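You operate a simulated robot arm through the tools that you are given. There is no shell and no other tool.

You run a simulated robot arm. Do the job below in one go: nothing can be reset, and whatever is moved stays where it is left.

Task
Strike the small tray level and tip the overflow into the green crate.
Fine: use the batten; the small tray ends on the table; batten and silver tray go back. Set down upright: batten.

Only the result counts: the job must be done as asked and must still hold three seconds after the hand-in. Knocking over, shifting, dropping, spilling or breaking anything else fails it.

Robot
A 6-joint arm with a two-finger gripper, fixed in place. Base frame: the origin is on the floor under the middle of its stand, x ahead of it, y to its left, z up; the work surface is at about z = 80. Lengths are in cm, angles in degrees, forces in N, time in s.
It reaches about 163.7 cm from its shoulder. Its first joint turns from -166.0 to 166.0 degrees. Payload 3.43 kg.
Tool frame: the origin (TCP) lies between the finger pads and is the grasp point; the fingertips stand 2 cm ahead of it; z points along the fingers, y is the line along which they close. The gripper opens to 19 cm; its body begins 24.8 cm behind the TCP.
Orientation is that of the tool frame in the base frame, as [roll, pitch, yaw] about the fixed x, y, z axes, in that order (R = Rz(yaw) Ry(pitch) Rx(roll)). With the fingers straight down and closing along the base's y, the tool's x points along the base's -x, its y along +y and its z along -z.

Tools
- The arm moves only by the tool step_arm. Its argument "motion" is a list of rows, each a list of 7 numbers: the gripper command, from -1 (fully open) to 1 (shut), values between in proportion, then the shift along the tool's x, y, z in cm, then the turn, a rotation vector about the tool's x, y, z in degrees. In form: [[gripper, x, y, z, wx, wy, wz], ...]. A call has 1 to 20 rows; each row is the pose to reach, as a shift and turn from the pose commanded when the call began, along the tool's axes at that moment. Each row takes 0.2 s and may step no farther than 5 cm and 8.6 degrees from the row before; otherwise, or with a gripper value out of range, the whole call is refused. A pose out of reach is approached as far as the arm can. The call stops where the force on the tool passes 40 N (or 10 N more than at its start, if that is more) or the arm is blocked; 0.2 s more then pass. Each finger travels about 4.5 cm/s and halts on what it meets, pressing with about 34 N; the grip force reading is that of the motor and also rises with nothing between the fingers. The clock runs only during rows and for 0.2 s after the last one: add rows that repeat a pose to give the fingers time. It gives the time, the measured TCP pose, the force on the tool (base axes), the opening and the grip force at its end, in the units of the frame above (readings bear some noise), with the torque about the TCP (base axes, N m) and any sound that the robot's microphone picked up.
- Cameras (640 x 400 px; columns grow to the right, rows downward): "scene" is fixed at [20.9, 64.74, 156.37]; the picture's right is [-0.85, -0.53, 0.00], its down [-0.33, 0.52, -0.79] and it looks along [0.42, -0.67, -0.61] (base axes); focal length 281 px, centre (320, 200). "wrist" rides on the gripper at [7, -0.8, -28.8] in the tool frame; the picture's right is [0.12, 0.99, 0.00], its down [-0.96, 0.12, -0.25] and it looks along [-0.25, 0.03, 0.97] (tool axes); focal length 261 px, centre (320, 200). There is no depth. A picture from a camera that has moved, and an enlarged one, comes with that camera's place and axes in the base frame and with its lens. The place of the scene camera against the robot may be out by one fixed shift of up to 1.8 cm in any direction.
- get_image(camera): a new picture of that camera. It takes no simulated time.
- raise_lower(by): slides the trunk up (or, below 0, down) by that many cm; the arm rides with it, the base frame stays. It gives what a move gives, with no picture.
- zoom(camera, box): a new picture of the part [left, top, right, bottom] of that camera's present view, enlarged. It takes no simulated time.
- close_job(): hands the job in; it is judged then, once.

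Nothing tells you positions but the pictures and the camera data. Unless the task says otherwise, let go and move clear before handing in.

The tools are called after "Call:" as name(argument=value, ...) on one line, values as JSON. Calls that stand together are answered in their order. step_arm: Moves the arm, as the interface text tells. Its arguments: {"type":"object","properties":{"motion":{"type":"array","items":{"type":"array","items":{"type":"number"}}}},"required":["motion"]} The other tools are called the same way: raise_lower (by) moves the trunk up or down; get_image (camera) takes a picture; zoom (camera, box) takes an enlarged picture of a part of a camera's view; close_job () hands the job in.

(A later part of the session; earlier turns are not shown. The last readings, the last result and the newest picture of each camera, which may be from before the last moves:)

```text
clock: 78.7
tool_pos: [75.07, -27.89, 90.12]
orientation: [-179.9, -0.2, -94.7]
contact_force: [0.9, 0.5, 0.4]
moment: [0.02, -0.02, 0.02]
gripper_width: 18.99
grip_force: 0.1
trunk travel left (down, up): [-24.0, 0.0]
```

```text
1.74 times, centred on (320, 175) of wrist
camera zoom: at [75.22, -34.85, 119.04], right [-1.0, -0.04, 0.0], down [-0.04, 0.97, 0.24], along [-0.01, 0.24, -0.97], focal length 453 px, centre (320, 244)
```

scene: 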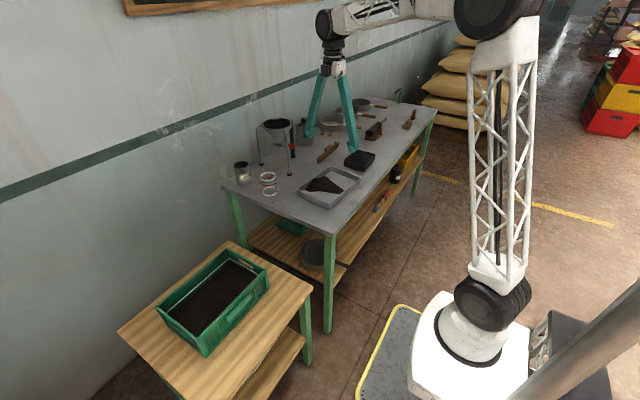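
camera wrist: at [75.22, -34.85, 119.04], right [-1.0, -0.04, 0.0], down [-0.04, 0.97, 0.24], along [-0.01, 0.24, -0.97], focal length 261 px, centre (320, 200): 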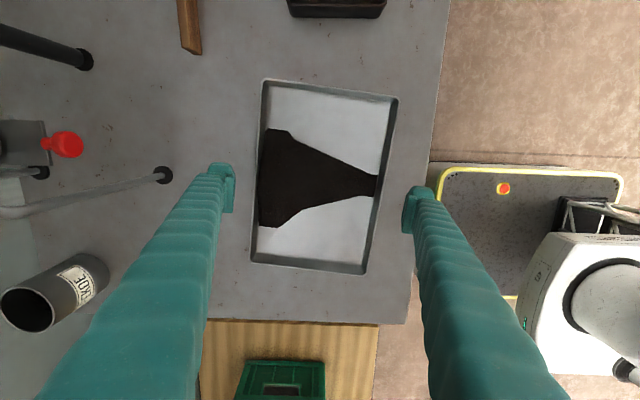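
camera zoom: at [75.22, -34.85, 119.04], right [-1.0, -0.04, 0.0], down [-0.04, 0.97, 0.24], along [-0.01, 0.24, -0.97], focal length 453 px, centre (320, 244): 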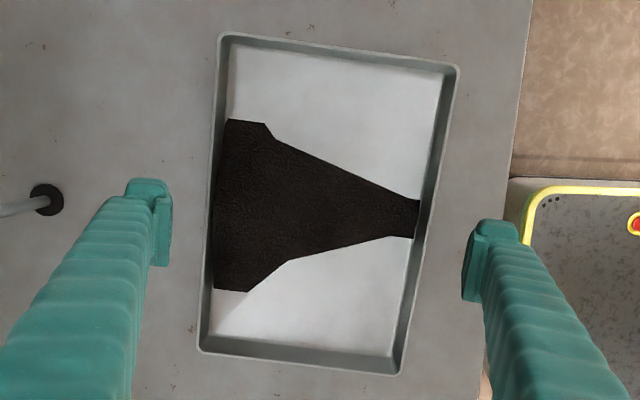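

Remaining offsets are small (0.1 cm sideways, 0.25 cm along, 0.6° turn). I'll apply those and stop just above the rim to check clearance.

Call:
step_arm(motion=[[-1, -0.1, -0.1, 1, 0, 0, 0.5], [-1, -0.25, -0.1, 2, 0, 0, 0.5], [-1, -0.25, -0.1, 3, 0, 0, 0.5], [-1, -0.25, -0.1, 3.9, 0, 0, 0.5], [-1, -0.25, -0.1, 3.9, 0, 0, 0.5]])

Call:
zoom(camera="wrist", box=[200, 60, 440, 290])

Call:
zoom(camera="scene", box=[290, 150, 370, 215])

```text
clock: 79.8
tool_pos: [75.23, -27.65, 86.07]
orientation: [-179.7, -0.2, -95.2]
contact_force: [0.5, 0.1, -0.5]
moment: [0.01, -0.02, 0.0]
gripper_width: 19.0
grip_force: 0.0
trunk travel left (down, up): [-24.0, 0.0]
```

```text
1.74 times, centred on (320, 175) of wrist
camera zoom: at [75.37, -34.56, 114.92], right [-1.0, -0.03, 0.0], down [-0.03, 0.97, 0.24], along [0.0, 0.24, -0.97], focal length 453 px, centre (320, 244)
```

zoom: 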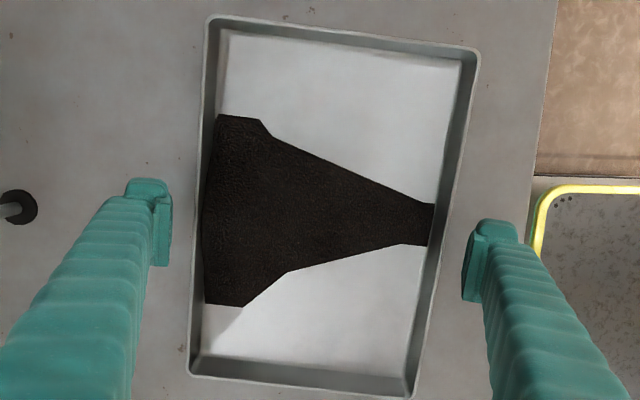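

```text
6.15 times, centred on (330, 182) of scene
camera zoom: at [20.9, 64.74, 156.37], right [-0.85, -0.53, 0.0], down [-0.33, 0.52, -0.79], along [0.42, -0.67, -0.61], focal length 1730 px, centre (258, 308)
```

zoom: 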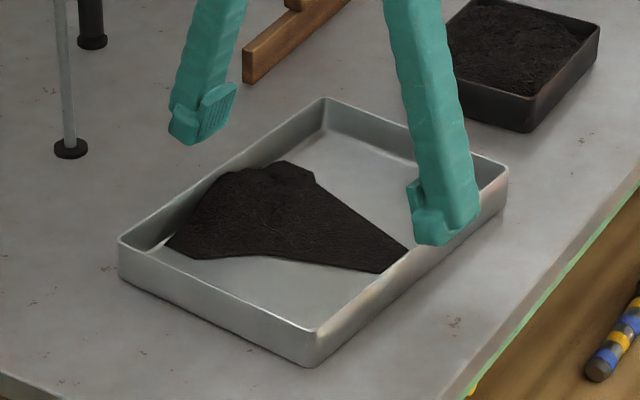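

Clearance looks like about 0.8 cm on one side and 0.4 cm on the other, so I'll shift 0.2 cm to even it out and go down slowly beside the walls.

Call:
step_arm(motion=[[-1, 0, 0.2, 0.2, 0, 0, 0], [-1, 0, 0.2, 0.6, 0, 0, 0], [-1, 0, 0.2, 1.0, 0, 0, 0], [-1, 0, 0.2, 1.4, 0, 0, 0], [-1, 0, 0.2, 1.8, 0, 0, 0], [-1, 0, 0.2, 1.8, 0, 0, 0]])

Call:
zoom(camera="wrist", box=[200, 60, 440, 290])

Call:
zoom(camera="scene", box=[290, 150, 370, 215])

```text
clock: 81.2
tool_pos: [75.14, -27.68, 84.12]
orientation: [-179.7, -0.2, -95.2]
contact_force: [-0.5, -0.7, -0.8]
moment: [0.0, -0.03, 0.01]
gripper_width: 19.01
grip_force: 0.0
trunk travel left (down, up): [-24.0, 0.0]
```

```text
1.74 times, centred on (320, 175) of wrist
camera zoom: at [75.14, -34.53, 112.97], right [-1.0, -0.03, 0.0], down [-0.03, 0.97, 0.24], along [0.0, 0.24, -0.97], focal length 453 px, centre (320, 244)
```

zoom: 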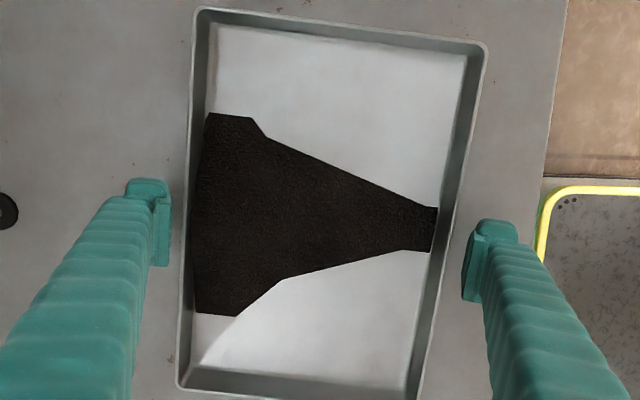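

```text
6.15 times, centred on (330, 182) of scene
camera zoom: at [20.9, 64.74, 156.37], right [-0.85, -0.53, 0.0], down [-0.33, 0.52, -0.79], along [0.42, -0.67, -0.61], focal length 1730 px, centre (258, 308)
```

zoom: 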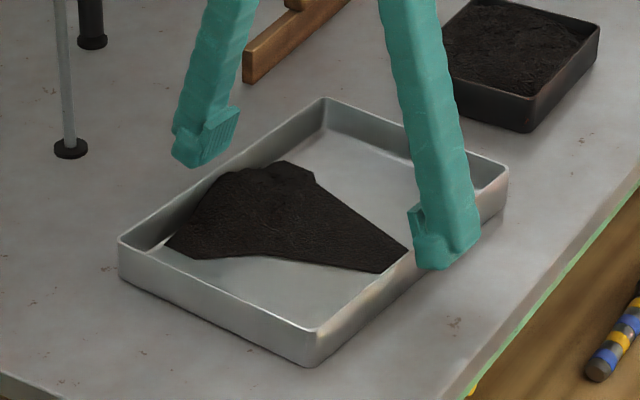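

Both fingers are outside the walls with even gaps and no contact. I'll go down the last 1.6 cm and close.

Call:
step_arm(motion=[[-1, 0, 0, 0.4, 0, 0, 0], [-1, 0, 0, 0.8, 0, 0, 0], [-1, 0, 0, 1.2, 0, 0, 0], [-1, 0, 0, 1.6, 0, 0, 0], [-1, 0, 0, 1.6, 0, 0, 0]])

Call:
zoom(camera="wrist", box=[200, 60, 440, 290])

```text
clock: 82.5
tool_pos: [74.98, -27.64, 82.59]
orientation: [-179.8, -0.2, -95.3]
contact_force: [-0.3, -0.6, -0.4]
moment: [-0.01, -0.01, 0.0]
gripper_width: 18.98
grip_force: 0.0
trunk travel left (down, up): [-24.0, 0.0]
```

```text
1.74 times, centred on (320, 175) of wrist
camera zoom: at [75.17, -34.55, 111.42], right [-1.0, -0.03, 0.0], down [-0.03, 0.97, 0.24], along [0.0, 0.24, -0.97], focal length 453 px, centre (320, 244)
```

zoom: 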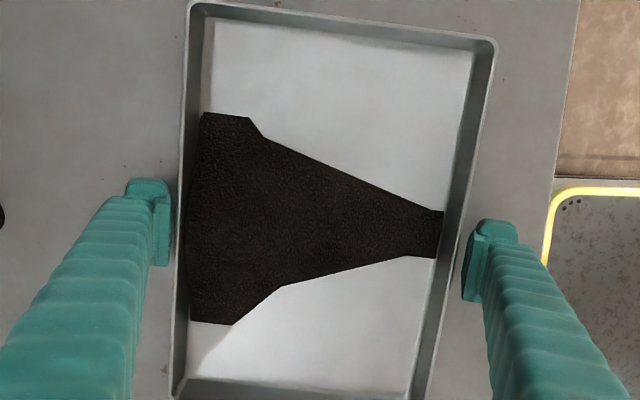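

Call:
step_arm(motion=[[-0.95, 0, 0, 0, 0, 0, 0], [-0.9, 0, 0, 0, 0, 0, 0], [-0.8, 0, 0, 0, 0, 0, 0], [-0.5, 0, 0, 0, 0, 0, 0], [0, 0, 0, 0, 0, 0, 0], [1, 0, 0, 0, 0, 0, 0], [1, 0, 0, 0, 0, 0, 0]])

Call:
zoom(camera="wrist", box=[200, 60, 440, 290])

Call:
zoom(camera="scene", box=[290, 150, 370, 215])

```text
clock: 84.0
tool_pos: [75.1, -27.64, 82.71]
orientation: [-179.8, -0.2, -95.1]
contact_force: [1.1, 0.4, 3.6]
moment: [0.0, 0.17, -0.31]
gripper_width: 18.01
grip_force: 33.6
trunk travel left (down, up): [-24.0, 0.0]
```

```text
1.74 times, centred on (320, 175) of wrist
camera zoom: at [75.17, -34.55, 111.45], right [-1.0, -0.03, 0.0], down [-0.03, 0.97, 0.24], along [0.0, 0.24, -0.97], focal length 453 px, centre (320, 244)
```

zoom: 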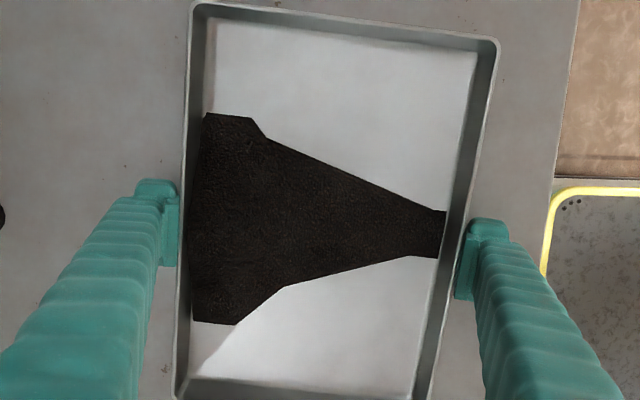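

```text
6.15 times, centred on (330, 182) of scene
camera zoom: at [20.9, 64.74, 156.37], right [-0.85, -0.53, 0.0], down [-0.33, 0.52, -0.79], along [0.42, -0.67, -0.61], focal length 1730 px, centre (258, 308)
```

zoom: 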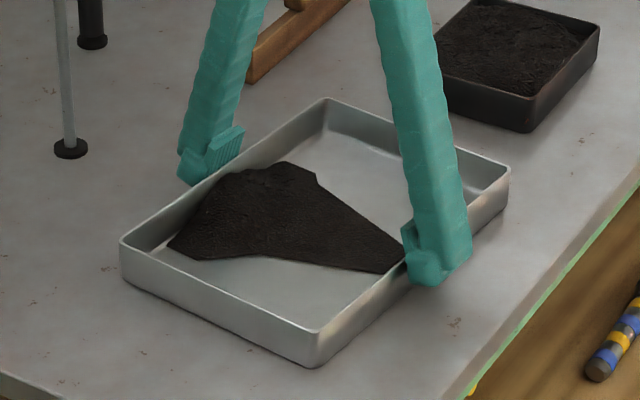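

Gripped at 18.0 cm with almost no shift. I'll lift it slowly and check that it stays level.

Call:
step_arm(motion=[[1, 0, 0, -0.3, 0, 0, 0], [1, 0, 0, -0.6, 0, 0, 0], [1, 0, 0, -1, 0, 0, 0], [1, 0, 0, -2, 0, 0, 0], [1, 0, 0, -3, 0, 0, 0], [1, 0, 0, -3, 0, 0, 0]])

Call:
zoom(camera="scene", box=[290, 150, 370, 215])

Call:
zoom(camera="wrist", box=[200, 60, 440, 290])

```text
clock: 85.5
tool_pos: [75.06, -27.63, 85.73]
orientation: [-179.8, -0.2, -95.3]
contact_force: [-0.4, -1.2, -1.8]
moment: [0.01, -0.03, 0.01]
gripper_width: 17.97
grip_force: 33.7
trunk travel left (down, up): [-24.0, 0.0]
```

```text
6.15 times, centred on (330, 182) of scene
camera zoom: at [20.9, 64.74, 156.37], right [-0.85, -0.53, 0.0], down [-0.33, 0.52, -0.79], along [0.42, -0.67, -0.61], focal length 1730 px, centre (258, 308)
```

zoom: 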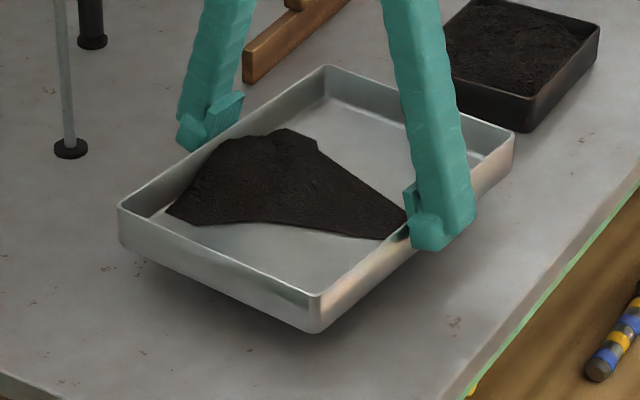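

```text
1.74 times, centred on (320, 175) of wrist
camera zoom: at [75.21, -34.62, 114.51], right [-1.0, -0.03, 0.0], down [-0.03, 0.97, 0.24], along [0.0, 0.24, -0.97], focal length 453 px, centre (320, 244)
```

zoom: 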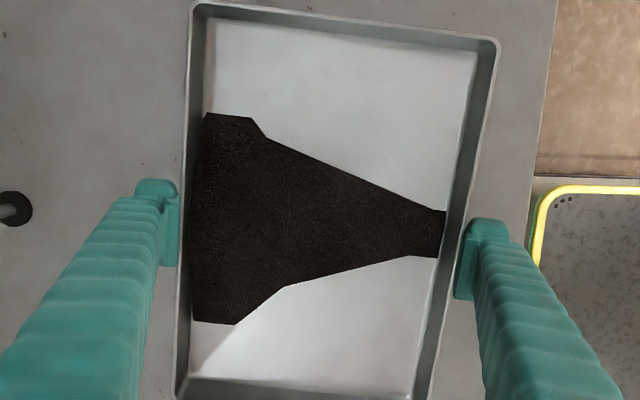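

The tray lifts level and light. The crate rim spans about x 72–91, y 21–50 at z ≈ 76. I'll raise the tray and carry it level toward +y at constant x, clear of the funnel, before turning.

Call:
step_arm(motion=[[1, 0, 0, -1, 0, 0, 0], [1, 0, 0, -3, 0, 0, 0], [1, 0, 0, -6, 0, 0, 0], [1, 0, 0, -9, 0, 0, 0], [1, 0, 0, -12, 0, 0, 0], [1, 0, 0, -14, 0, 0, 0], [1, -1, 0.1, -15, 0, 0, 0], [1, -3, 0.3, -15, 0, 0, 0], [1, -6, 0.5, -15, 0, 0, 0], [1, -9, 0.8, -15, 0, 0, 0], [1, -12, 1.1, -15, 0, 0, 0], [1, -15, 1.4, -15, 0, 0, 0], [1, -18, 1.6, -15, 0, 0, 0], [1, -21, 1.9, -15, 0, 0, 0], [1, -24, 2.2, -15, 0, 0, 0], [1, -27, 2.5, -15, 0, 0, 0], [1, -30, 2.7, -15, 0, 0, 0], [1, -32, 2.9, -15, 0, 0, 0], [1, -33, 3, -15, 0, 0, 0], [1, -33, 3, -15, 0, 0, 0]])

Call:
get_image(camera="wrist")

Call:
get_image(camera="scene")

```text
clock: 89.7
tool_pos: [75.13, 5.65, 100.34]
orientation: [-179.8, -0.1, -95.2]
contact_force: [0.3, -0.6, -3.8]
moment: [-0.02, 0.01, -0.01]
gripper_width: 17.96
grip_force: 33.5
trunk travel left (down, up): [-24.0, 0.0]
```

```text
taken
camera wrist: at [75.2, -1.32, 129.19], right [-1.0, -0.03, 0.0], down [-0.03, 0.97, 0.24], along [0.0, 0.24, -0.97], focal length 261 px, centre (320, 200)
```

wrist: 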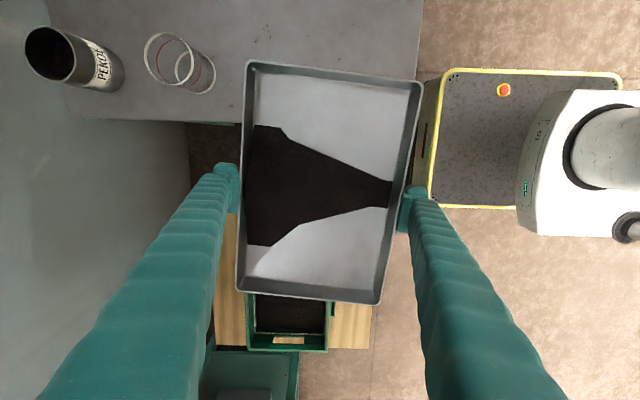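

```text
taken
```

scene: 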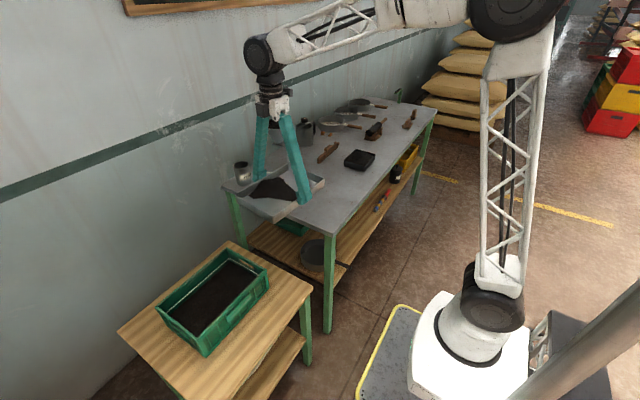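

The tray is level and clear of the table. I'll carry on to above the crate's far side while turning so the pouring end faces the robot.

Call:
step_arm(motion=[[1, -1.2, -0.5, 0, 0, 0, 5], [1, -3.6, -1.7, 0, 0, 0, 12], [1, -6, -2.8, 0, 0, 0, 19], [1, -8.5, -4, 0, 0, 0, 26], [1, -11, -5.2, 0, 0, 0, 33], [1, -13.5, -6.4, 0, 0, 0, 40], [1, -16, -7.6, 0, 0, 0, 47], [1, -18.5, -8.7, 0, 0, 0, 54], [1, -21, -9.9, 0, 0, 0, 61], [1, -23.5, -11.1, 0, 0, 0, 68], [1, -26, -12.3, 0, 0, 0, 74], [1, -28.5, -13.5, 0, 0, 0, 79], [1, -30.7, -14.5, 0, 0, 0, 83], [1, -31.9, -15.07, 0, 0, 0, 84.8], [1, -31.9, -15.07, 0, 0, 0, 84.8]])

Call:
get_image(camera="wrist")

Call:
get_image(camera="scene")

```text
clock: 92.8
tool_pos: [92.78, 36.28, 100.37]
orientation: [-179.9, 0.2, 180.0]
contact_force: [-0.1, 0.3, -2.3]
moment: [-0.04, 0.02, 0.02]
gripper_width: 17.97
grip_force: 34.2
trunk travel left (down, up): [-24.0, 0.0]
```

```text
taken
camera wrist: at [85.74, 35.52, 129.11], right [-0.12, 0.99, 0.0], down [0.96, 0.12, 0.25], along [0.25, 0.03, -0.97], focal length 261 px, centre (320, 200)
```

wrist: 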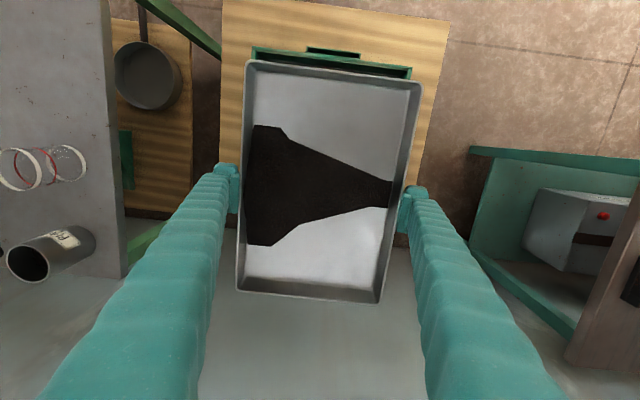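

```text
taken
```

scene: 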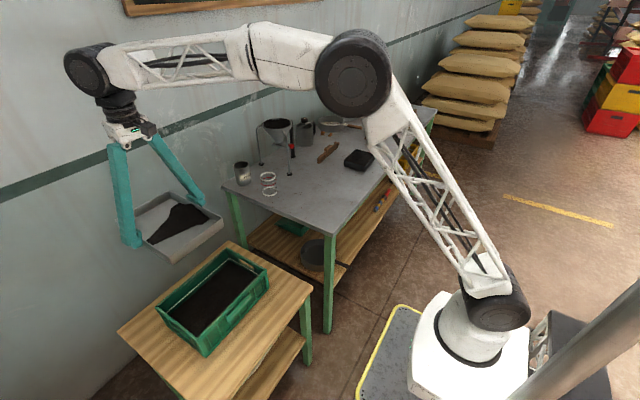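

The tray is over the crate with its robot-side end toward the middle of the opening. I'll lower it while tilting 20°, so the lip sits about 3–4 cm above the crate rim.

Call:
step_arm(motion=[[1, -0.5, 0, 2, 0, -3, 0], [1, -1.2, 0, 5, 0, -7, 0], [1, -1.9, 0, 8.5, 0, -11, 0], [1, -2.5, 0, 12, 0, -15, 0], [1, -3.0, 0, 14.5, 0, -18, 0], [1, -3.3, 0, 16, 0, -20, 0], [1, -3.3, 0, 16, 0, -20, 0]])

Call:
get_image(camera="wrist")

Call:
get_image(camera="scene")

```text
clock: 94.5
tool_pos: [96.19, 36.04, 84.4]
orientation: [-179.8, 20.2, -179.9]
contact_force: [0.0, -0.8, -1.9]
moment: [0.02, 0.0, 0.01]
gripper_width: 17.93
grip_force: 33.6
trunk travel left (down, up): [-24.0, 0.0]
```

```text
taken
camera wrist: at [79.74, 35.32, 109.0], right [-0.11, 0.99, -0.04], down [0.82, 0.12, 0.56], along [0.57, 0.03, -0.82], focal length 261 px, centre (320, 200)
```

wrist: 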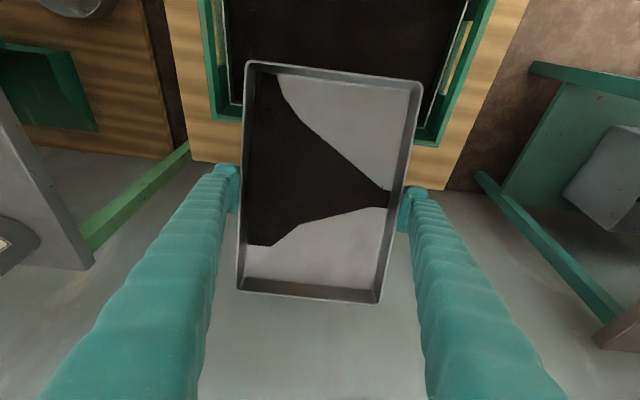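

```text
taken
```

scene: 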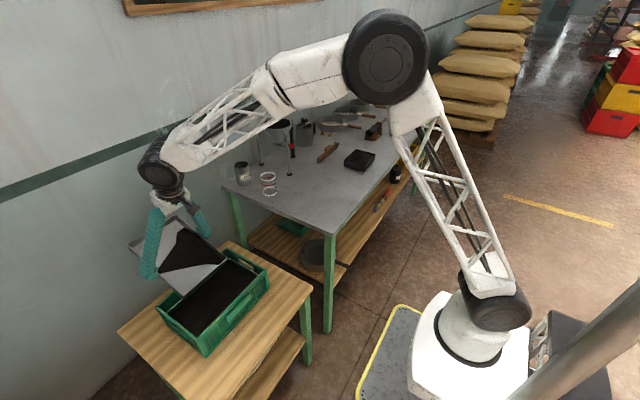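

The tea is already starting to slide toward the lip, which is inside the crate opening. I'll keep tilting about the lip, slowly, to 45°.

Call:
step_arm(motion=[[1, 0.06, 0, -0.39, 0, -2.5, 0], [1, 0.12, 0, -0.79, 0, -5, 0], [1, 0.17, 0, -1.34, 0, -7.5, 0], [1, 0.22, 0, -1.89, 0, -10, 0], [1, 0.31, 0, -2.44, 0, -12.5, 0], [1, 0.41, 0, -2.99, 0, -15, 0], [1, 0.56, 0, -3.53, 0, -17.5, 0], [1, 0.7, 0, -4.07, 0, -20, 0], [1, 0.9, 0, -4.6, 0, -22.5, 0], [1, 1.09, 0, -5.11, 0, -25, 0], [1, 1.09, 0, -5.11, 0, -25, 0]])

Call:
get_image(camera="wrist")

Call:
get_image(camera="scene")

```text
clock: 96.8
tool_pos: [93.51, 36.06, 88.87]
orientation: [-179.8, 45.2, -179.8]
contact_force: [-0.1, -0.3, -1.6]
moment: [0.0, 0.04, 0.02]
gripper_width: 17.92
grip_force: 34.4
trunk travel left (down, up): [-24.0, 0.0]
```

```text
taken
camera wrist: at [68.1, 35.27, 104.14], right [-0.08, 0.99, -0.09], down [0.5, 0.12, 0.86], along [0.86, 0.03, -0.51], focal length 261 px, centre (320, 200)
```

wrist: 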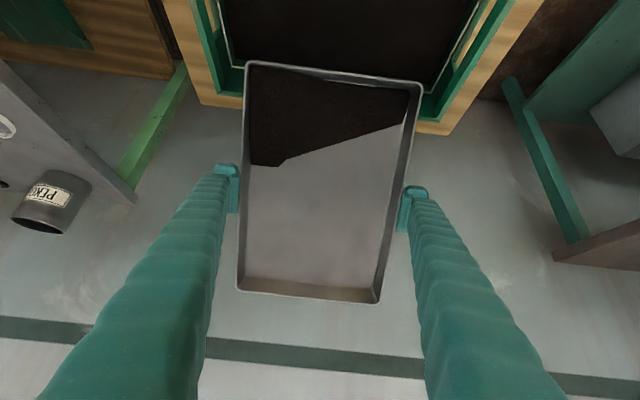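

```text
taken
```

scene: 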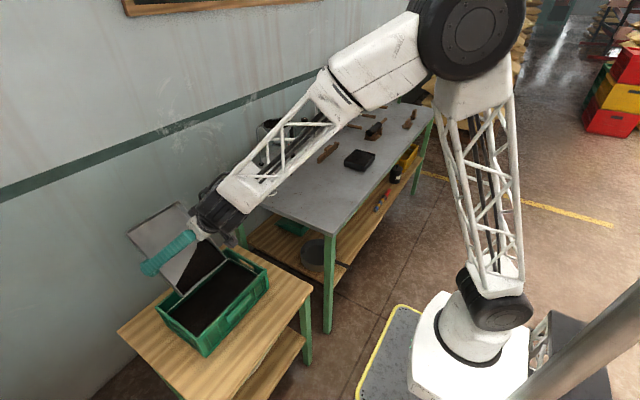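

The tea has gathered at the lip end and is still held by the lip. I'll continue tilting to 70° about the lip.

Call:
step_arm(motion=[[1, 0.0, 0, -0.55, 0, -2.5, 0], [1, 0.01, 0, -1.1, 0, -5, 0], [1, 0.06, 0, -1.65, 0, -7.5, 0], [1, 0.11, 0, -2.21, 0, -10, 0], [1, 0.2, 0, -2.75, 0, -12.5, 0], [1, 0.3, 0, -3.3, 0, -15, 0], [1, 0.45, 0, -3.84, 0, -17.5, 0], [1, 0.59, 0, -4.37, 0, -20, 0], [1, 0.79, 0, -4.9, 0, -22.5, 0], [1, 0.98, 0, -5.41, 0, -25, 0], [1, 0.98, 0, -5.41, 0, -25, 0]])

Call:
get_image(camera="wrist")

Call:
get_image(camera="scene")

```text
clock: 99.2
tool_pos: [88.85, 36.03, 91.9]
orientation: [-179.5, 70.1, -179.4]
contact_force: [-0.7, -0.3, -2.4]
moment: [-0.03, 0.02, -0.02]
gripper_width: 17.92
grip_force: 34.2
trunk travel left (down, up): [-24.0, 0.0]
```

```text
taken
camera wrist: at [59.4, 35.19, 95.02], right [-0.04, 0.99, -0.12], down [0.09, 0.12, 0.99], along [0.99, 0.03, -0.1], focal length 261 px, centre (320, 200)
```

wrist: 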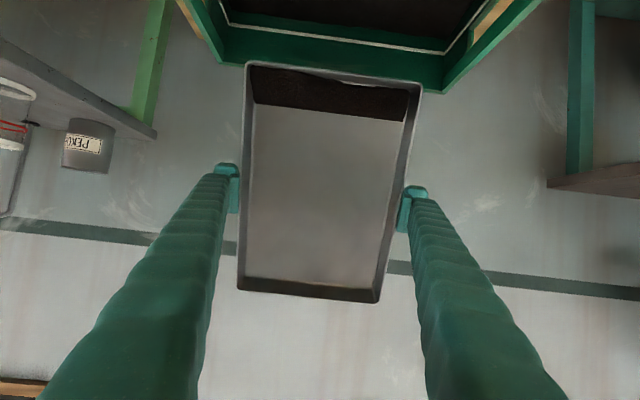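

```text
taken
```

scene: 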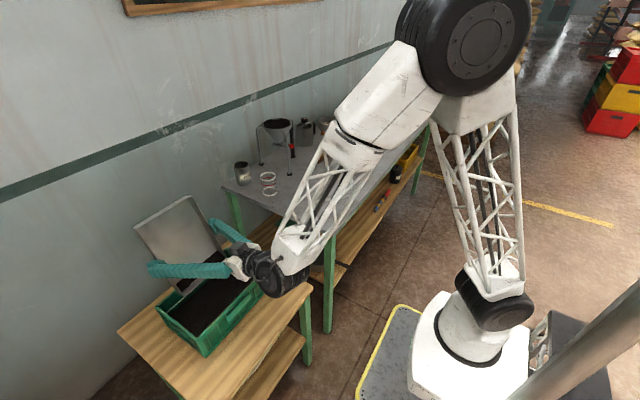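

Most of the remaining tea sits behind the lip wall, so I need to tilt well past 90°. I'll go on to 95° about the lip and check how the arm copes.

Call:
step_arm(motion=[[1, 0.0, 0, -0.55, 0, -2.5, 0], [1, 0.0, 0, -1.11, 0, -5, 0], [1, 0.05, 0, -1.66, 0, -7.5, 0], [1, 0.1, 0, -2.21, 0, -10, 0], [1, 0.2, 0, -2.76, 0, -12.5, 0], [1, 0.3, 0, -3.31, 0, -15, 0], [1, 0.45, 0, -3.84, 0, -17.5, 0], [1, 0.59, 0, -4.37, 0, -20, 0], [1, 0.78, 0, -4.89, 0, -22.5, 0], [1, 0.97, 0, -5.41, 0, -25, 0], [1, 0.97, 0, -5.41, 0, -25, 0]])

Call:
get_image(camera="wrist")

Call:
get_image(camera="scene")

```text
clock: 101.7
tool_pos: [85.06, 37.89, 96.31]
orientation: [-26.7, 85.4, -27.3]
contact_force: [0.9, 0.1, -1.9]
moment: [0.03, 0.04, 0.0]
gripper_width: 17.9
grip_force: 34.1
out of reach, approached as far as the arm can: row 7, 8, 9, 10, 11
trunk travel left (down, up): [-24.0, 0.0]
```

```text
taken
camera wrist: at [56.88, 37.09, 87.24], right [0.02, 0.99, -0.15], down [-0.31, 0.15, 0.94], along [0.95, 0.03, 0.31], focal length 261 px, centre (320, 200)
```

wrist: 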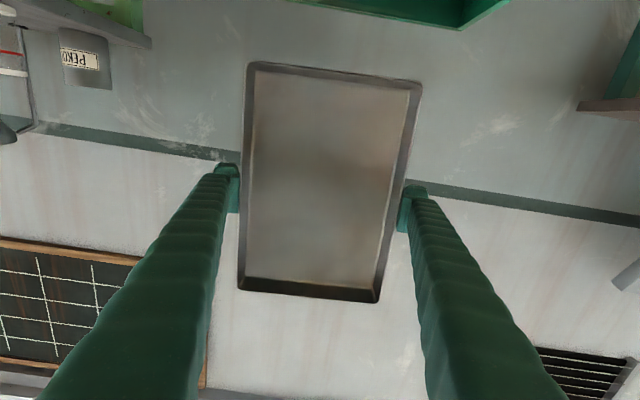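

```text
taken
```

scene: 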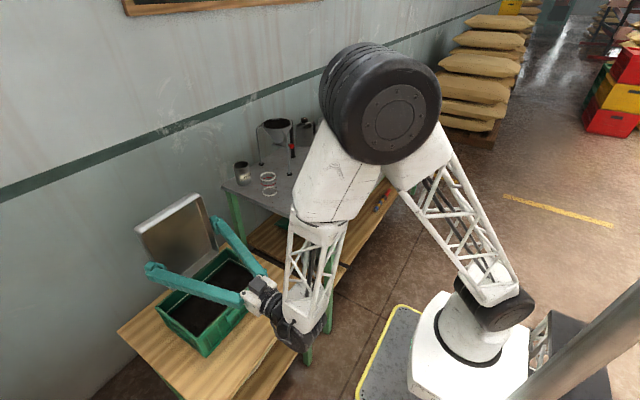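

The arm reached its limit near 95°, but the tray looks empty now. I'll zoom in to check the tray, the crate and its surroundings.

Call:
zoom(camera="wrist", box=[220, 40, 440, 320])

Call:
zoom(camera="scene", box=[110, 180, 330, 370])

Call:
zoom(camera="scene", box=[130, 185, 230, 275])

```text
1.43 times, centred on (330, 180) of wrist
camera zoom: at [56.88, 37.09, 87.24], right [0.02, 0.99, -0.15], down [-0.31, 0.15, 0.94], along [0.95, 0.03, 0.31], focal length 372 px, centre (306, 229)
```

zoom: 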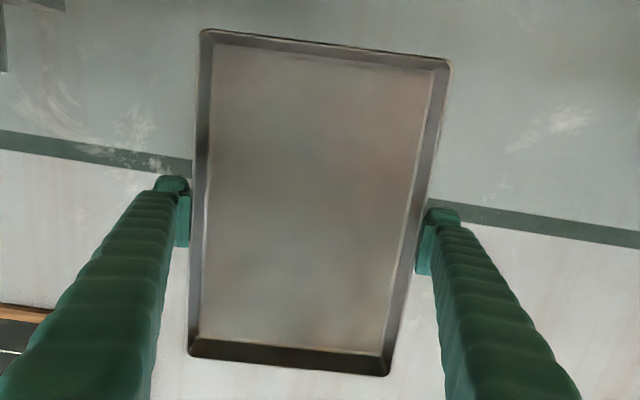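

```text
2.11 times, centred on (220, 275) of scene
camera zoom: at [20.9, 64.74, 156.37], right [-0.85, -0.53, 0.0], down [-0.33, 0.52, -0.79], along [0.42, -0.67, -0.61], focal length 592 px, centre (530, 42)
```

zoom: 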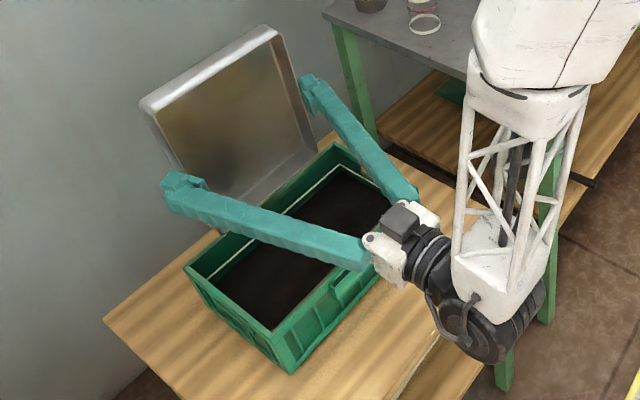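

```text
4.44 times, centred on (180, 230) of scene
camera zoom: at [20.9, 64.74, 156.37], right [-0.85, -0.53, 0.0], down [-0.33, 0.52, -0.79], along [0.42, -0.67, -0.61], focal length 1250 px, centre (942, 67)
```

zoom: 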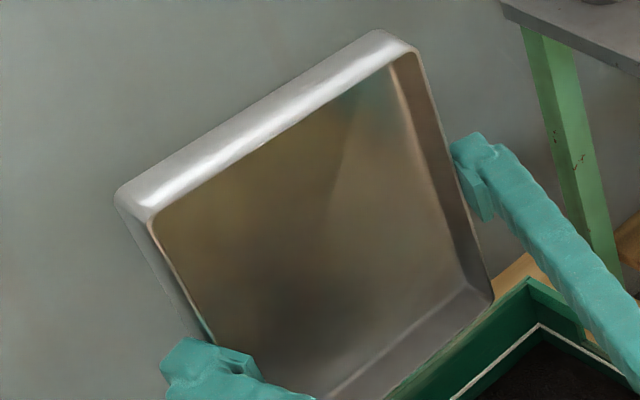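

The silver tray is empty and the tea lies in the crate, with none visible on the stand. I'll rotate the tray back to level in place, which keeps it clear above the crate.

Call:
step_arm(motion=[[1, 0, 0, 0, 0, 4, 0], [1, 0, 0, 0, 0, 10, 0], [1, 0, 0, 0, 0, 17, 0], [1, 0, 0, 0, 0, 24, 0], [1, 0, 0, 0, 0, 31, 0], [1, 0, 0, 0, 0, 38, 0], [1, 0, 0, 0, 0, 45, 0], [1, 0, 0, 0, 0, 52, 0], [1, 0, 0, 0, 0, 59, 0], [1, 0, 0, 0, 0, 66, 0], [1, 0, 0, 0, 0, 73, 0], [1, 0, 0, 0, 0, 80, 0], [1, 0, 0, 0, 0, 87, 0], [1, 0, 0, 0, 0, 92, 0], [1, 0, 0, 0, 0, 94, 0], [1, 0, 0, 0, 0, 94, 0]])

Call:
get_image(camera="wrist")

Call:
get_image(camera="scene")

```text
clock: 105.0
tool_pos: [85.09, 37.93, 96.25]
orientation: [-179.8, 1.3, -179.9]
contact_force: [-0.1, 0.1, -2.2]
moment: [0.01, 0.01, 0.02]
gripper_width: 17.91
grip_force: 34.0
trunk travel left (down, up): [-24.0, 0.0]
```

```text
taken
camera wrist: at [77.5, 37.23, 124.87], right [-0.12, 0.99, -0.01], down [0.96, 0.12, 0.27], along [0.27, 0.03, -0.96], focal length 261 px, centre (320, 200)
```

wrist: 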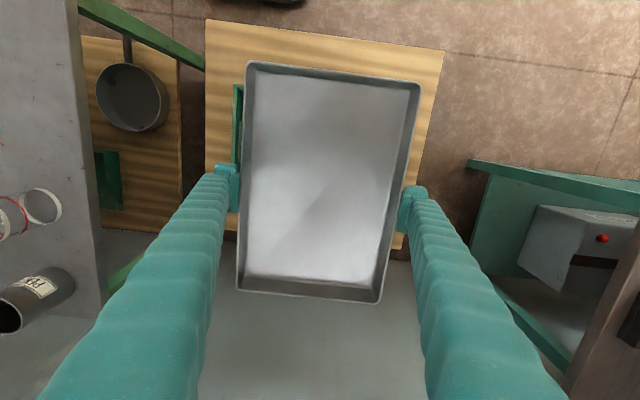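

```text
taken
```

scene: 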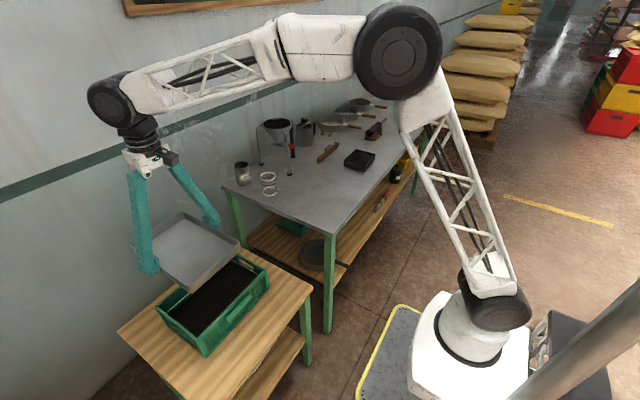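

Call:
zoom(camera="wrist", box=[220, 50, 440, 320])

Call:
zoom(camera="scene", box=[110, 200, 330, 380])

```text
1.48 times, centred on (330, 185) of wrist
camera zoom: at [77.5, 37.23, 124.87], right [-0.12, 0.99, -0.01], down [0.96, 0.12, 0.27], along [0.27, 0.03, -0.96], focal length 386 px, centre (305, 222)
```

zoom: 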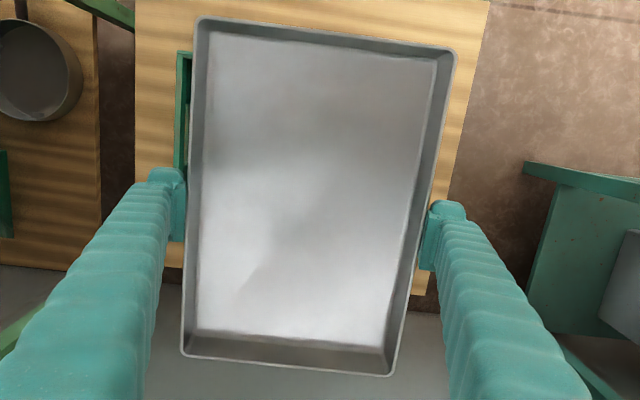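

```text
2.22 times, centred on (220, 290) of scene
camera zoom: at [20.9, 64.74, 156.37], right [-0.85, -0.53, 0.0], down [-0.33, 0.52, -0.79], along [0.42, -0.67, -0.61], focal length 625 px, centre (542, 0)
```

zoom: 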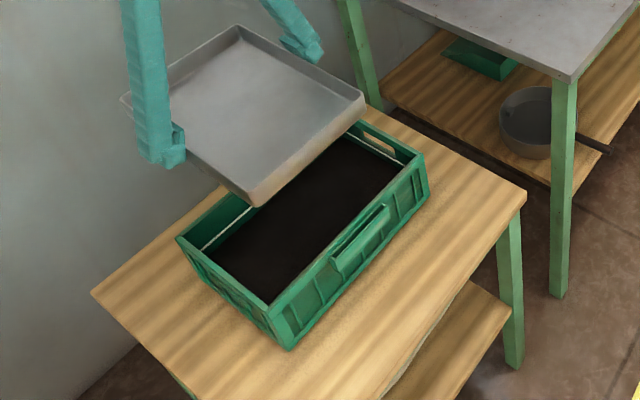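

The silver tray is empty and clean, and the crate looks undisturbed. I'll level out the last 1.3° and raise a little before heading back.

Call:
step_arm(motion=[[1, 0, 0, -1.5, 0, 0.7, 0], [1, 0, 0, -3.5, 0, 1.3, 0], [1, 0, 0, -5, 0, 1.4, 0], [1, 0, 0, -5, 0, 1.4, 0]])

```text
clock: 106.0
tool_pos: [85.22, 37.99, 101.18]
orientation: [-179.8, -0.3, 180.0]
contact_force: [0.4, -0.3, -2.1]
moment: [0.01, 0.0, 0.03]
gripper_width: 17.91
grip_force: 33.6
trunk travel left (down, up): [-24.0, 0.0]
```

Call:
step_arm(motion=[[1, 0, 0, 0, 0, -0.4, 0], [1, 0, 0, 0, 0, -0.4, 0]])

Call:
step_arm(motion=[[1, 0.4, -1.2, 0, 0, 0, -3], [1, 1.1, -3.5, 0, 0, 0, -9], [1, 1.9, -6, 0, 0, 0, -16], [1, 2.7, -8.7, 0, 0, 0, -23], [1, 3.6, -11.5, 0, 0, 0, -30], [1, 4.5, -14.3, 0, 0, 0, -37], [1, 5.3, -17.1, 0, 0, 0, -44], [1, 6.2, -19.9, 0, 0, 0, -51], [1, 7.1, -22.7, 0, 0, 0, -58], [1, 7.9, -25.4, 0, 0, 0, -65], [1, 8.7, -28, 0, 0, 0, -72], [1, 9.4, -30.2, 0, 0, 0, -78], [1, 9.9, -31.6, 0, 0, 0, -82.5], [1, 10.1, -32.4, 0, 0, 0, -84.8], [1, 10.1, -32.4, 0, 0, 0, -84.8]])

Call:
get_image(camera="wrist")

Call:
get_image(camera="scene")

```text
clock: 106.7
tool_pos: [85.09, 38.04, 101.14]
orientation: [-179.8, 0.2, 179.9]
contact_force: [-0.6, 0.1, -2.2]
moment: [0.04, 0.0, 0.02]
gripper_width: 17.9
grip_force: 33.9
trunk travel left (down, up): [-24.0, 0.0]
```

```text
clock: 109.8
tool_pos: [74.8, 5.59, 101.18]
orientation: [-179.8, -0.2, -95.1]
contact_force: [-0.3, 0.4, -2.2]
moment: [0.0, 0.0, -0.02]
gripper_width: 17.88
grip_force: 33.8
trunk travel left (down, up): [-24.0, 0.0]
```

```text
taken
camera wrist: at [74.89, -1.34, 130.02], right [-1.0, -0.03, 0.0], down [-0.03, 0.97, 0.24], along [0.0, 0.24, -0.97], focal length 261 px, centre (320, 200)
```

wrist: 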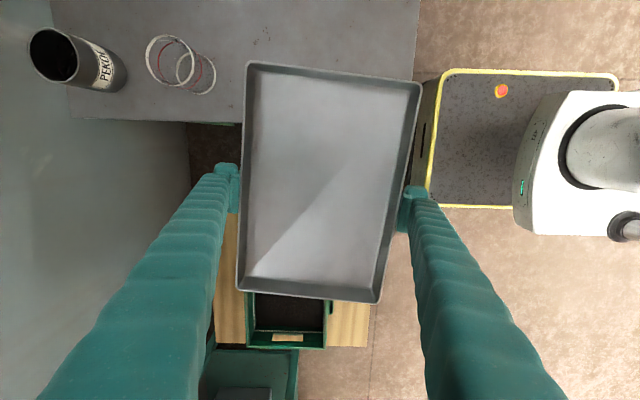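

```text
taken
```

scene: 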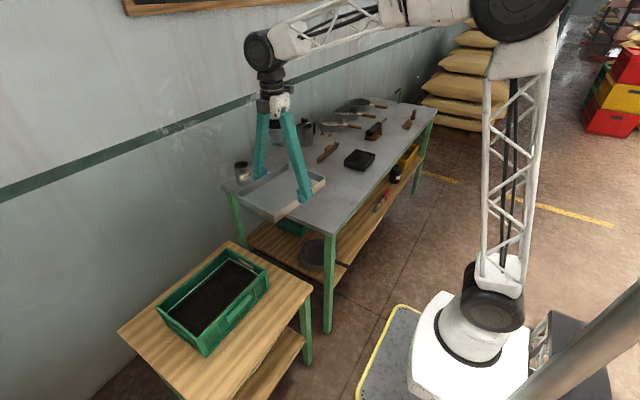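

On the way back, tray empty and level. I'll return it over its original place and begin lowering.

Call:
step_arm(motion=[[1, 1, -0.1, 0, 0, 0, 0], [1, 3, -0.3, 0, 0, 0, 0], [1, 6, -0.6, 0, 0, 0, 0], [1, 9, -0.9, 0, 0, 0, 0], [1, 12, -1.2, 0, 0, 0, 0], [1, 15, -1.5, 0, 0, 0, 0], [1, 18, -1.8, 0, 0, 0, 0], [1, 21, -2.1, 0, 0, 0, 0], [1, 24, -2.4, 0, 0, 0, 0], [1, 27, -2.7, 0, 0, 0, 0], [1, 30, -3, 0, 0, 0, 0], [1, 32, -3.2, 0, 0, 0, 0], [1, 33.05, -3.25, 0, 0, 0, 0], [1, 33.05, -3.25, 3, 0, 0, 0], [1, 33.05, -3.25, 7, 0, 0, 0], [1, 33.05, -3.25, 11, 0, 0, 0], [1, 33.05, -3.25, 14, 0, 0, 0], [1, 33.05, -3.25, 16, 0, 0, 0], [1, 33.05, -3.25, 16, 0, 0, 0]])

Call:
get_image(camera="wrist")

Call:
zoom(camera="scene", box=[290, 150, 370, 215])

```text
clock: 113.8
tool_pos: [75.17, -27.57, 85.47]
orientation: [-179.7, -0.2, -95.3]
contact_force: [-0.2, 1.0, -1.9]
moment: [-0.01, -0.01, 0.02]
gripper_width: 17.9
grip_force: 33.5
trunk travel left (down, up): [-24.0, 0.0]
```

```text
taken
camera wrist: at [75.26, -34.59, 114.32], right [-1.0, -0.03, 0.0], down [-0.03, 0.97, 0.24], along [0.0, 0.24, -0.97], focal length 261 px, centre (320, 200)
```

wrist: 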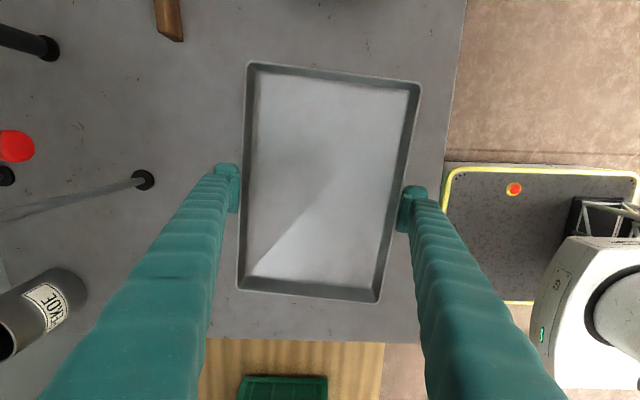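

```text
6.15 times, centred on (330, 182) of scene
camera zoom: at [20.9, 64.74, 156.37], right [-0.85, -0.53, 0.0], down [-0.33, 0.52, -0.79], along [0.42, -0.67, -0.61], focal length 1730 px, centre (258, 308)
```

zoom: 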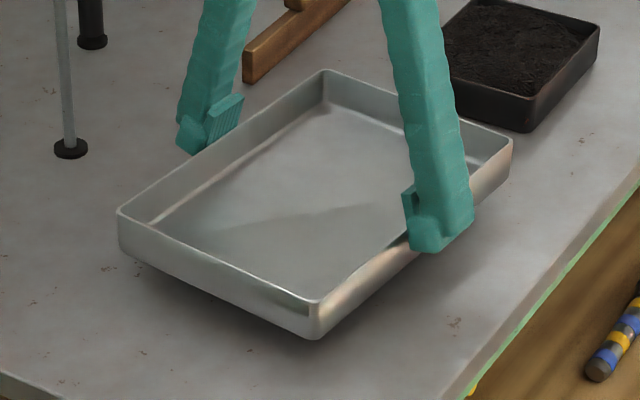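

It is aligned with where it was. I'll lower it the last few centimetres to contact.

Call:
step_arm(motion=[[1, 0, 0, 0.7, 0, 0, 0], [1, 0, 0, 1.4, 0, 0, 0], [1, 0, 0, 1.9, 0, 0, 0], [1, 0, 0, 2.2, 0, 0, 0], [1, 0, 0, 2.3, 0, 0, 0], [1, 0, 0, 2.4, 0, 0, 0], [1, 0, 0, 2.4, 0, 0, 0]])

Call:
zoom(camera="scene", box=[290, 150, 370, 215])

```text
clock: 115.5
tool_pos: [75.23, -27.73, 83.19]
orientation: [-179.7, -0.1, -95.2]
contact_force: [-0.2, -0.8, -1.8]
moment: [-0.06, -0.02, -0.01]
gripper_width: 17.89
grip_force: 34.3
trunk travel left (down, up): [-24.0, 0.0]
```

```text
6.15 times, centred on (330, 182) of scene
camera zoom: at [20.9, 64.74, 156.37], right [-0.85, -0.53, 0.0], down [-0.33, 0.52, -0.79], along [0.42, -0.67, -0.61], focal length 1730 px, centre (258, 308)
```

zoom: 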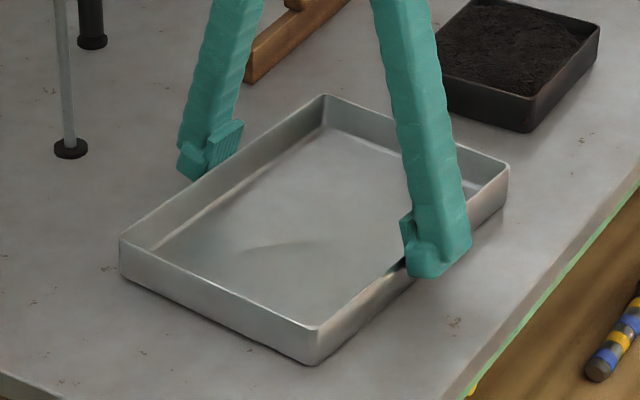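

Call:
step_arm(motion=[[1, 0, 0, 0.1, 0, 0, 0], [1, 0, 0, 0.2, 0, 0, 0], [1, 0, 0, 0.2, 0, 0, 0]])

Call:
step_arm(motion=[[1, 0, 0, 0.1, 0, 0, 0], [1, 0, 0, 0.1, 0, 0, 0]])

```text
clock: 116.2
tool_pos: [75.14, -27.8, 82.91]
orientation: [-179.6, -0.2, -95.1]
contact_force: [2.3, -0.5, 11.6]
moment: [0.15, 1.13, -0.06]
gripper_width: 17.89
grip_force: 33.4
trunk travel left (down, up): [-24.0, 0.0]
```

```text
clock: 116.8
tool_pos: [75.25, -27.85, 82.87]
orientation: [-179.6, -0.2, -95.1]
contact_force: [1.8, 0.1, 20.3]
moment: [0.23, 0.5, 0.14]
gripper_width: 17.92
grip_force: 33.8
trunk travel left (down, up): [-24.0, 0.0]
```

The tray is on the table. I'll ease the pressure slightly and open fully.

Call:
step_arm(motion=[[1, 0, 0, -0.1, 0, 0, 0], [-0.85, 0, 0, -0.1, 0, 0, 0], [-0.9, 0, 0, -0.1, 0, 0, 0], [-0.95, 0, 0, -0.1, 0, 0, 0], [-1, 0, 0, -0.1, 0, 0, 0], [-1, 0, 0, -0.1, 0, 0, 0], [-1, 0, 0, -0.1, 0, 0, 0]])

Call:
zoom(camera="scene", box=[290, 150, 370, 215])

Call:
zoom(camera="wrist", box=[200, 60, 440, 290])

```text
clock: 118.5
tool_pos: [75.25, -27.8, 82.86]
orientation: [-179.8, -0.2, -95.2]
contact_force: [0.5, 0.3, -0.2]
moment: [0.01, -0.01, 0.01]
gripper_width: 18.97
grip_force: 0.1
trunk travel left (down, up): [-24.0, 0.0]
```

```text
6.15 times, centred on (330, 182) of scene
camera zoom: at [20.9, 64.74, 156.37], right [-0.85, -0.53, 0.0], down [-0.33, 0.52, -0.79], along [0.42, -0.67, -0.61], focal length 1730 px, centre (258, 308)
```

zoom: 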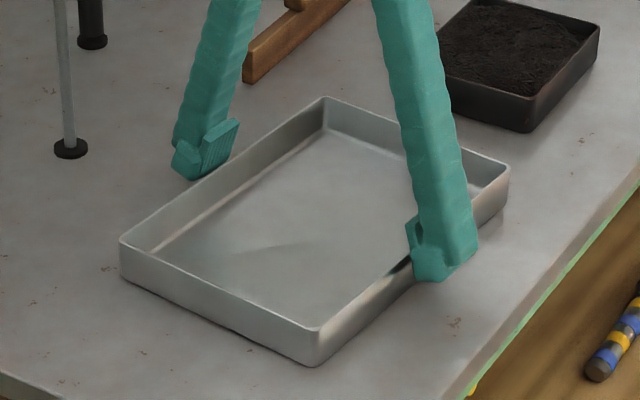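

```text
1.74 times, centred on (320, 175) of wrist
camera zoom: at [75.37, -34.78, 111.66], right [-1.0, -0.03, 0.0], down [-0.03, 0.97, 0.24], along [0.0, 0.24, -0.97], focal length 453 px, centre (320, 244)
```

zoom: 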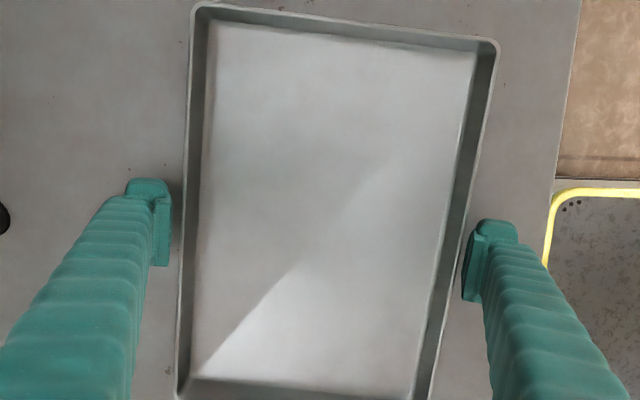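

The silver tray is back where it stood and empty. I'll centre the fingers, lift straight up and clear away.

Call:
step_arm(motion=[[-1, 0, 0.2, 0, 0, 0, 0], [-1, 0, 0.2, -0.5, 0, 0, 0], [-1, 0, 0.2, -1.5, 0, 0, 0], [-1, 0, 0.2, -3, 0, 0, 0], [-1, 0, 0.2, -6, 0, 0, 0], [-1, 0, 0.2, -10, 0, 0, 0], [-1, 0, 0.2, -14, 0, 0, 0], [-1, 0, 0.2, -18, 0, 0, 0], [-1, 0, 0.2, -22, 0, 0, 0], [-1, 0, 0.2, -26, 0, 0, 0], [-1, 0, 0.2, -30, 0, 0, 0], [-1, 0, 0.2, -30, 0, 0, 0]])

Call:
get_image(camera="wrist")

Call:
get_image(camera="scene")

```text
clock: 121.0
tool_pos: [74.86, -27.53, 113.02]
orientation: [-179.7, -0.1, -95.2]
contact_force: [0.0, 0.3, -0.1]
moment: [-0.03, -0.03, -0.01]
gripper_width: 18.99
grip_force: 0.1
trunk travel left (down, up): [-24.0, 0.0]
```

```text
taken
camera wrist: at [75.04, -34.49, 141.82], right [-1.0, -0.03, 0.0], down [-0.03, 0.97, 0.24], along [0.0, 0.24, -0.97], focal length 261 px, centre (320, 200)
```

wrist: 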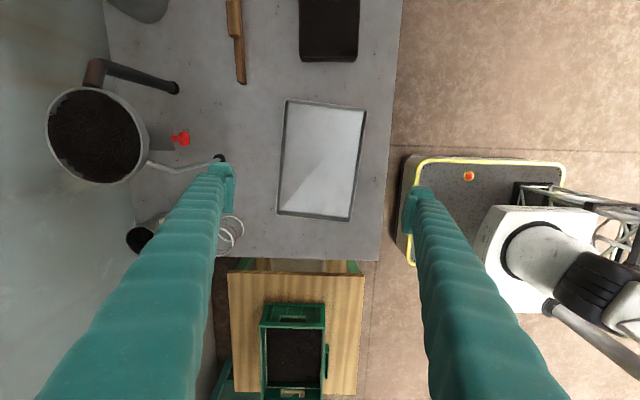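

```text
taken
```

scene: 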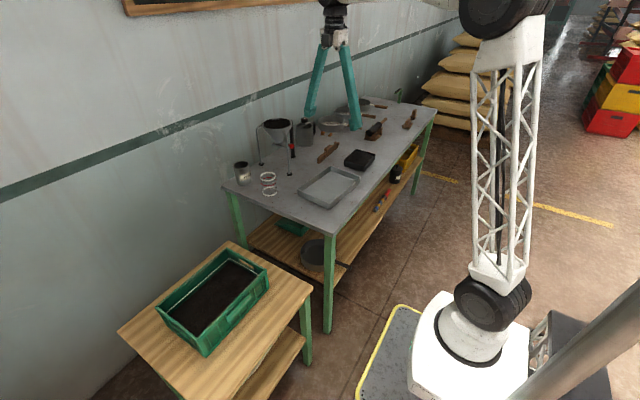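

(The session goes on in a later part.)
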